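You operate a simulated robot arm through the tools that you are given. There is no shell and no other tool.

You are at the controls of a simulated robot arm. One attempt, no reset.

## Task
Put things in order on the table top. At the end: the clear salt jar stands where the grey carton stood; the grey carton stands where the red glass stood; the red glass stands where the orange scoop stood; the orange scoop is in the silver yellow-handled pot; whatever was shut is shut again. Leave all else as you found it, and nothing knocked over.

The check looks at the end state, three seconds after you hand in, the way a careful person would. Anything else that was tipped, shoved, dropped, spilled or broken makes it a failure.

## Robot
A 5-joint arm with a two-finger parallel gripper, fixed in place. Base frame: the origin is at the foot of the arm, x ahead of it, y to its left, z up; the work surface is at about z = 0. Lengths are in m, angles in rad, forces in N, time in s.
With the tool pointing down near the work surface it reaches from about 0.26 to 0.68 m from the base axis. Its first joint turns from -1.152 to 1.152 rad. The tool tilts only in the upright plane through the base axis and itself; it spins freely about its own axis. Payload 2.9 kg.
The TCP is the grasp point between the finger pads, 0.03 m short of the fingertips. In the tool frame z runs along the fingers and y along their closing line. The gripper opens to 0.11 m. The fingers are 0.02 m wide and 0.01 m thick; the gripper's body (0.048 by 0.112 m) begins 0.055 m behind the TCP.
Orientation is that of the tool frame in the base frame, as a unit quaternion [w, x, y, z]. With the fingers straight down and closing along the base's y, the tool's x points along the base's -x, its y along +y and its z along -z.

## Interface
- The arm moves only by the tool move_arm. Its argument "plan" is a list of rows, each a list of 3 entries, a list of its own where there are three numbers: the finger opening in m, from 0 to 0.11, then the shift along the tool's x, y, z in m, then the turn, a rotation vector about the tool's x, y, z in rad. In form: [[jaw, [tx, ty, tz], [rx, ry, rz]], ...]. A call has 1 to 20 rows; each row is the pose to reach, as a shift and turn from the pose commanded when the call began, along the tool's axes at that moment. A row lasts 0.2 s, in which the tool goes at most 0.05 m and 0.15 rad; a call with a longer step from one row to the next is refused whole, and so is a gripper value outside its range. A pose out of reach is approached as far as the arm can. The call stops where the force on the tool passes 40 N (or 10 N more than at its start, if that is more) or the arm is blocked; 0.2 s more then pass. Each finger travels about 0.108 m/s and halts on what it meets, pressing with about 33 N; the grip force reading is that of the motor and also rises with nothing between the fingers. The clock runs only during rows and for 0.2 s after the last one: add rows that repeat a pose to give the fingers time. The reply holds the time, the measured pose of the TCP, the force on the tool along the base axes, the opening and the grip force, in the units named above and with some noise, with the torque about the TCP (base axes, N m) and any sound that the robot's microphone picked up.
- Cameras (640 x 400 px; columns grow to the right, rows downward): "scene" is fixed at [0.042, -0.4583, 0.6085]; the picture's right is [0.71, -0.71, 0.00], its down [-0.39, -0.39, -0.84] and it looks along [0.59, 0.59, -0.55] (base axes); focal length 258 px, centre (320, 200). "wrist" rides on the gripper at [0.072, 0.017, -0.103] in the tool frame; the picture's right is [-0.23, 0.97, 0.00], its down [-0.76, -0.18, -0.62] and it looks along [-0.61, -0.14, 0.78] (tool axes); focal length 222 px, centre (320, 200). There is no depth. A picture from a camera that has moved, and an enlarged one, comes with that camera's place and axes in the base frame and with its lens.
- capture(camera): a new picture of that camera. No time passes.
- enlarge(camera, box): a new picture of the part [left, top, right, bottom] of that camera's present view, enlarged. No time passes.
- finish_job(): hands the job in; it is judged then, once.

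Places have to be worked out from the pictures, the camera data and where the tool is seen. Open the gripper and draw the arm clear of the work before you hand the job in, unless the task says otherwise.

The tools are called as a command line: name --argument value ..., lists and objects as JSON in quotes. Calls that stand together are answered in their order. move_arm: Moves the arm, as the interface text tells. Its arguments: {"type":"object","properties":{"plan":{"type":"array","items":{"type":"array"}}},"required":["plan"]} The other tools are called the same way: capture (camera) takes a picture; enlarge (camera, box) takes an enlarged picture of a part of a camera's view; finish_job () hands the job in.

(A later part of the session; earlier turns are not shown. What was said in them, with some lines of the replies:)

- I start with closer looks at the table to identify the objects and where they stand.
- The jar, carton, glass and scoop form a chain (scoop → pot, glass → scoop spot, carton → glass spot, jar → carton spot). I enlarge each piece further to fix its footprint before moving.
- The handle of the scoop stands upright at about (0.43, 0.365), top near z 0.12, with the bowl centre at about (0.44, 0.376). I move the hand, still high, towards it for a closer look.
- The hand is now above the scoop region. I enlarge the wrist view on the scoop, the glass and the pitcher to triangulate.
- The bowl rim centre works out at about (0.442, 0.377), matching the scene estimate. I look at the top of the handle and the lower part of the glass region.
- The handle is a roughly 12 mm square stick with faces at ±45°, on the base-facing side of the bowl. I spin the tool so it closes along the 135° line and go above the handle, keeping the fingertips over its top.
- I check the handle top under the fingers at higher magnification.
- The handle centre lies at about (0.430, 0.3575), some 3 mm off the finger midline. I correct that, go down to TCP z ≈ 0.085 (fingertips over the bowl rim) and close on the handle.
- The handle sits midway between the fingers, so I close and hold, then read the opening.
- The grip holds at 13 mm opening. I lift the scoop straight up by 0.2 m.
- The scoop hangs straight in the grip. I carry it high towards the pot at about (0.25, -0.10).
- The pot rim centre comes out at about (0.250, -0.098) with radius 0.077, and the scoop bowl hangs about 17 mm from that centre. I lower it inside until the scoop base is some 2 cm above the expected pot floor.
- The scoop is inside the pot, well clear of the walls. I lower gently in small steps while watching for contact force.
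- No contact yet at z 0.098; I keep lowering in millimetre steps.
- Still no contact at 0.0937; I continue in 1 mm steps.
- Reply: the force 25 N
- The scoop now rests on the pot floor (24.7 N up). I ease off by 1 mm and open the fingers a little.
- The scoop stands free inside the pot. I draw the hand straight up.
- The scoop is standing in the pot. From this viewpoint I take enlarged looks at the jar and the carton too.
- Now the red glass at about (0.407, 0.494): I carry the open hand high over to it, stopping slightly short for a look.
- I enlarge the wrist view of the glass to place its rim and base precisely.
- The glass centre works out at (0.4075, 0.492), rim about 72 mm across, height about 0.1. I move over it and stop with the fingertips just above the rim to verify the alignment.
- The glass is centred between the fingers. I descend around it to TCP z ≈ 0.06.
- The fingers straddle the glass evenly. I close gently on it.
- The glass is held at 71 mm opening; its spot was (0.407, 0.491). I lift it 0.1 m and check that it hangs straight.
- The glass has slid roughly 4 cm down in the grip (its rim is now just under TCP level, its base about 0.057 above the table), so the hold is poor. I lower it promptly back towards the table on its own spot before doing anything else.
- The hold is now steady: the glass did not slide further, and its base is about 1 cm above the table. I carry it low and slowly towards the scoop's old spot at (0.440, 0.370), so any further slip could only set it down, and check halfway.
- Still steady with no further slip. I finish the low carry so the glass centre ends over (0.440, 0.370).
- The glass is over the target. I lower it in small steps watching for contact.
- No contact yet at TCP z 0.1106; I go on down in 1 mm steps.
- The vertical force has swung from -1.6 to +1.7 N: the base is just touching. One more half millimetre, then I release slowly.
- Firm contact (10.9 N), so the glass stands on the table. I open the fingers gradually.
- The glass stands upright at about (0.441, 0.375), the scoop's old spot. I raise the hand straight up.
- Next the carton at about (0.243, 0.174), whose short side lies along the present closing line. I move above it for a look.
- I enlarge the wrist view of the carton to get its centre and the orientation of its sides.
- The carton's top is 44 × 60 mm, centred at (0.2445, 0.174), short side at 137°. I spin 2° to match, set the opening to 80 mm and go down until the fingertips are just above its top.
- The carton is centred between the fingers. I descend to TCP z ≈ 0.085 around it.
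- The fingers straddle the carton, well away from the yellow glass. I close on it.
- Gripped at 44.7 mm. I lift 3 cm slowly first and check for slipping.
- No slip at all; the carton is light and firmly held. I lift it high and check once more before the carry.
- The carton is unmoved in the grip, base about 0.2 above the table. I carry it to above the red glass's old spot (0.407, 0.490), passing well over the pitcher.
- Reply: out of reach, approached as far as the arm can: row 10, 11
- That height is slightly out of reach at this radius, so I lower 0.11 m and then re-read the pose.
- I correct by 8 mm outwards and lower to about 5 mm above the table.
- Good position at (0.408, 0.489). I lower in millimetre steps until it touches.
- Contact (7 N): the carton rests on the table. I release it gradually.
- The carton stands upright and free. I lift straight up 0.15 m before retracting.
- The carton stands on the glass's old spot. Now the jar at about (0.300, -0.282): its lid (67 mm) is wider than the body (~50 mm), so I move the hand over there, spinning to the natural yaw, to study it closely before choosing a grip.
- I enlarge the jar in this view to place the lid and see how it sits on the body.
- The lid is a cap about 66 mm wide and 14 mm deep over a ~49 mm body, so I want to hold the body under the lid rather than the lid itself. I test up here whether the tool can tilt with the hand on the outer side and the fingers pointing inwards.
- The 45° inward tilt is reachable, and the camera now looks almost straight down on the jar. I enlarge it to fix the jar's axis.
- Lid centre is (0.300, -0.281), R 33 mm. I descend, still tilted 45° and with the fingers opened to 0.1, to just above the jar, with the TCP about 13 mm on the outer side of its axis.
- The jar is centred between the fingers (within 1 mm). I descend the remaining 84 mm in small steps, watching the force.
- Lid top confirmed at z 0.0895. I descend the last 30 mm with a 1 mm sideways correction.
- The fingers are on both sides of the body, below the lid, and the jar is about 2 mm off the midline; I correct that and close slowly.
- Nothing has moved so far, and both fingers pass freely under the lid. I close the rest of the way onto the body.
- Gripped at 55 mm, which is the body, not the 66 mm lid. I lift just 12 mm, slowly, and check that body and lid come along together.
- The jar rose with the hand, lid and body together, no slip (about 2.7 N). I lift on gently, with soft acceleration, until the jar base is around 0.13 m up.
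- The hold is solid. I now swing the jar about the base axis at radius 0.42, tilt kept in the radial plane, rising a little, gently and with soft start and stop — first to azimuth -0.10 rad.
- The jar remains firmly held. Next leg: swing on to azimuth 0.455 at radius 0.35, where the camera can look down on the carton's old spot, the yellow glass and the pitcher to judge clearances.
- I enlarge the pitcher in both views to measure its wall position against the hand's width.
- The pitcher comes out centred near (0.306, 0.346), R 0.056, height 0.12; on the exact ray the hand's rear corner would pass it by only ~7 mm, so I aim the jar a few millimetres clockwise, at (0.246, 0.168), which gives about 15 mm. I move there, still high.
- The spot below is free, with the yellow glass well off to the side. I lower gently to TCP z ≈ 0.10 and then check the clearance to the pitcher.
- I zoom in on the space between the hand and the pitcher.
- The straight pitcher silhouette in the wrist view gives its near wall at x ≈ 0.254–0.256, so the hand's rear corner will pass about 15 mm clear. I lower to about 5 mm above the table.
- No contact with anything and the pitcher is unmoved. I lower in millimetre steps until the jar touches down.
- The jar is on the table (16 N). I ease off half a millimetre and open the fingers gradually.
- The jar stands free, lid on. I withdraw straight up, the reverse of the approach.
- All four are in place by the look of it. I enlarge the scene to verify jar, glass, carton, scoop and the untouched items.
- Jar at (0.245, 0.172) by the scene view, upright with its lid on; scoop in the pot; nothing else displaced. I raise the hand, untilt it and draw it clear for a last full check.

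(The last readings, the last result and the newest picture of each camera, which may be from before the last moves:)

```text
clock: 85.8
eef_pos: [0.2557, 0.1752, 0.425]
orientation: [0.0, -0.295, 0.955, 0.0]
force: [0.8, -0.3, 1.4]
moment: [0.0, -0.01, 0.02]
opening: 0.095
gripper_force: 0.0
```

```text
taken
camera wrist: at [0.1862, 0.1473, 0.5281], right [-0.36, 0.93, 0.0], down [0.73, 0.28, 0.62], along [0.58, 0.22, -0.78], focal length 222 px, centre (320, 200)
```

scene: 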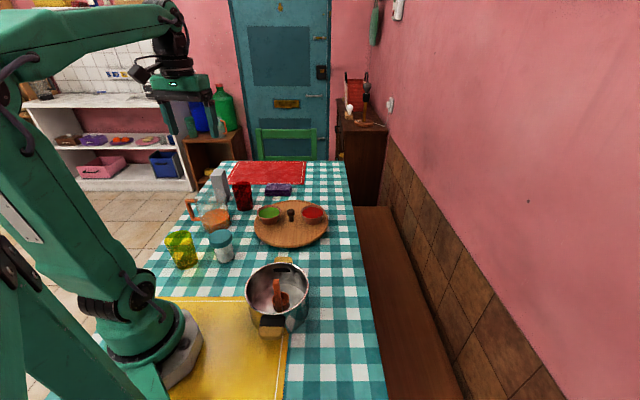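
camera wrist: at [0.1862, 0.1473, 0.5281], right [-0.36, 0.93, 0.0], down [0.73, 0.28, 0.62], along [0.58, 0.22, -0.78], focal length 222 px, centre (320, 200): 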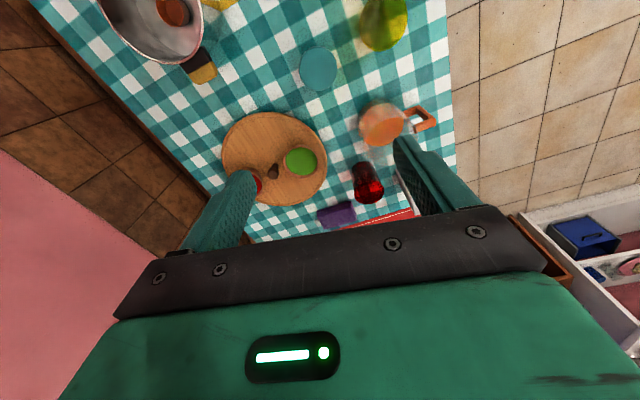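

The hand is clear. I check carton and glass once more in an unobstructed close view.

enlarge --camera "scene" --box '[180, 155, 276, 215]'

enlarge --camera "scene" --box '[140, 150, 360, 290]'

```text
6.67 times, centred on (228, 185) of scene
camera zoom: at [0.042, -0.4583, 0.6085], right [0.71, -0.71, 0.0], down [-0.39, -0.39, -0.84], along [0.59, 0.59, -0.55], focal length 1723 px, centre (933, 300)
```

zoom: 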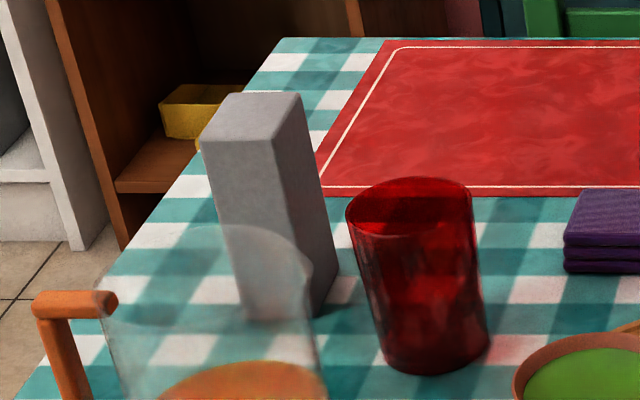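

```text
2.86 times, centred on (250, 220) of scene
camera zoom: at [0.042, -0.4583, 0.6085], right [0.71, -0.71, 0.0], down [-0.39, -0.39, -0.84], along [0.59, 0.59, -0.55], focal length 738 px, centre (520, 143)
```

zoom: 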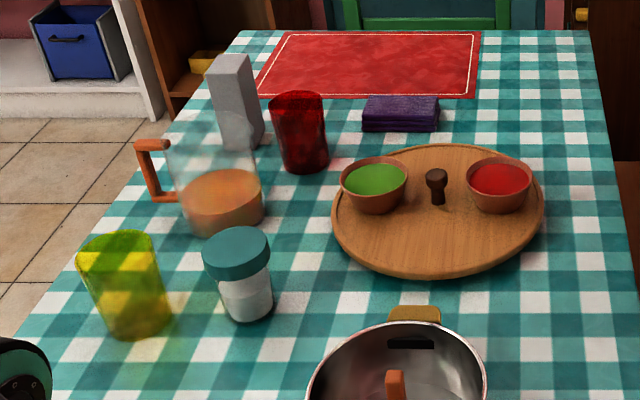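

Everything matches the goal: the jar is on the carton's spot with its lid on, the carton on the glass's spot, the glass on the scoop's spot, and the scoop in the pot. The pitcher, yellow glass, board and napkins look as they did at the start, and the gripper is open and clear, so I hand in.

finish_job

```text
The job is handed in.
```

I handed the job in with everything where you asked. I don't have the check's result. In the last pictures:

- **Salt jar:** it stands on the carton's old spot with its lid on. I aimed it up to about 8 mm off the exact centre to keep the hand clear of the pitcher.
- **Grey carton:** it stands upright on the red glass's old spot.
- **Red glass:** it stands upright on the scoop's old spot. It slid about 4 cm down in the grip on the first lift, so I lowered it again and carried it just above the table. It did not fall or tip.
- **Orange scoop:** it stands inside the silver pot.

The only thing that was shut was the jar's lid. I gripped the jar below the lid, so it never came off. The pitcher, yellow glass, board with its bowls and napkins look the same as at the start. The gripper is open and the arm is clear of the table.
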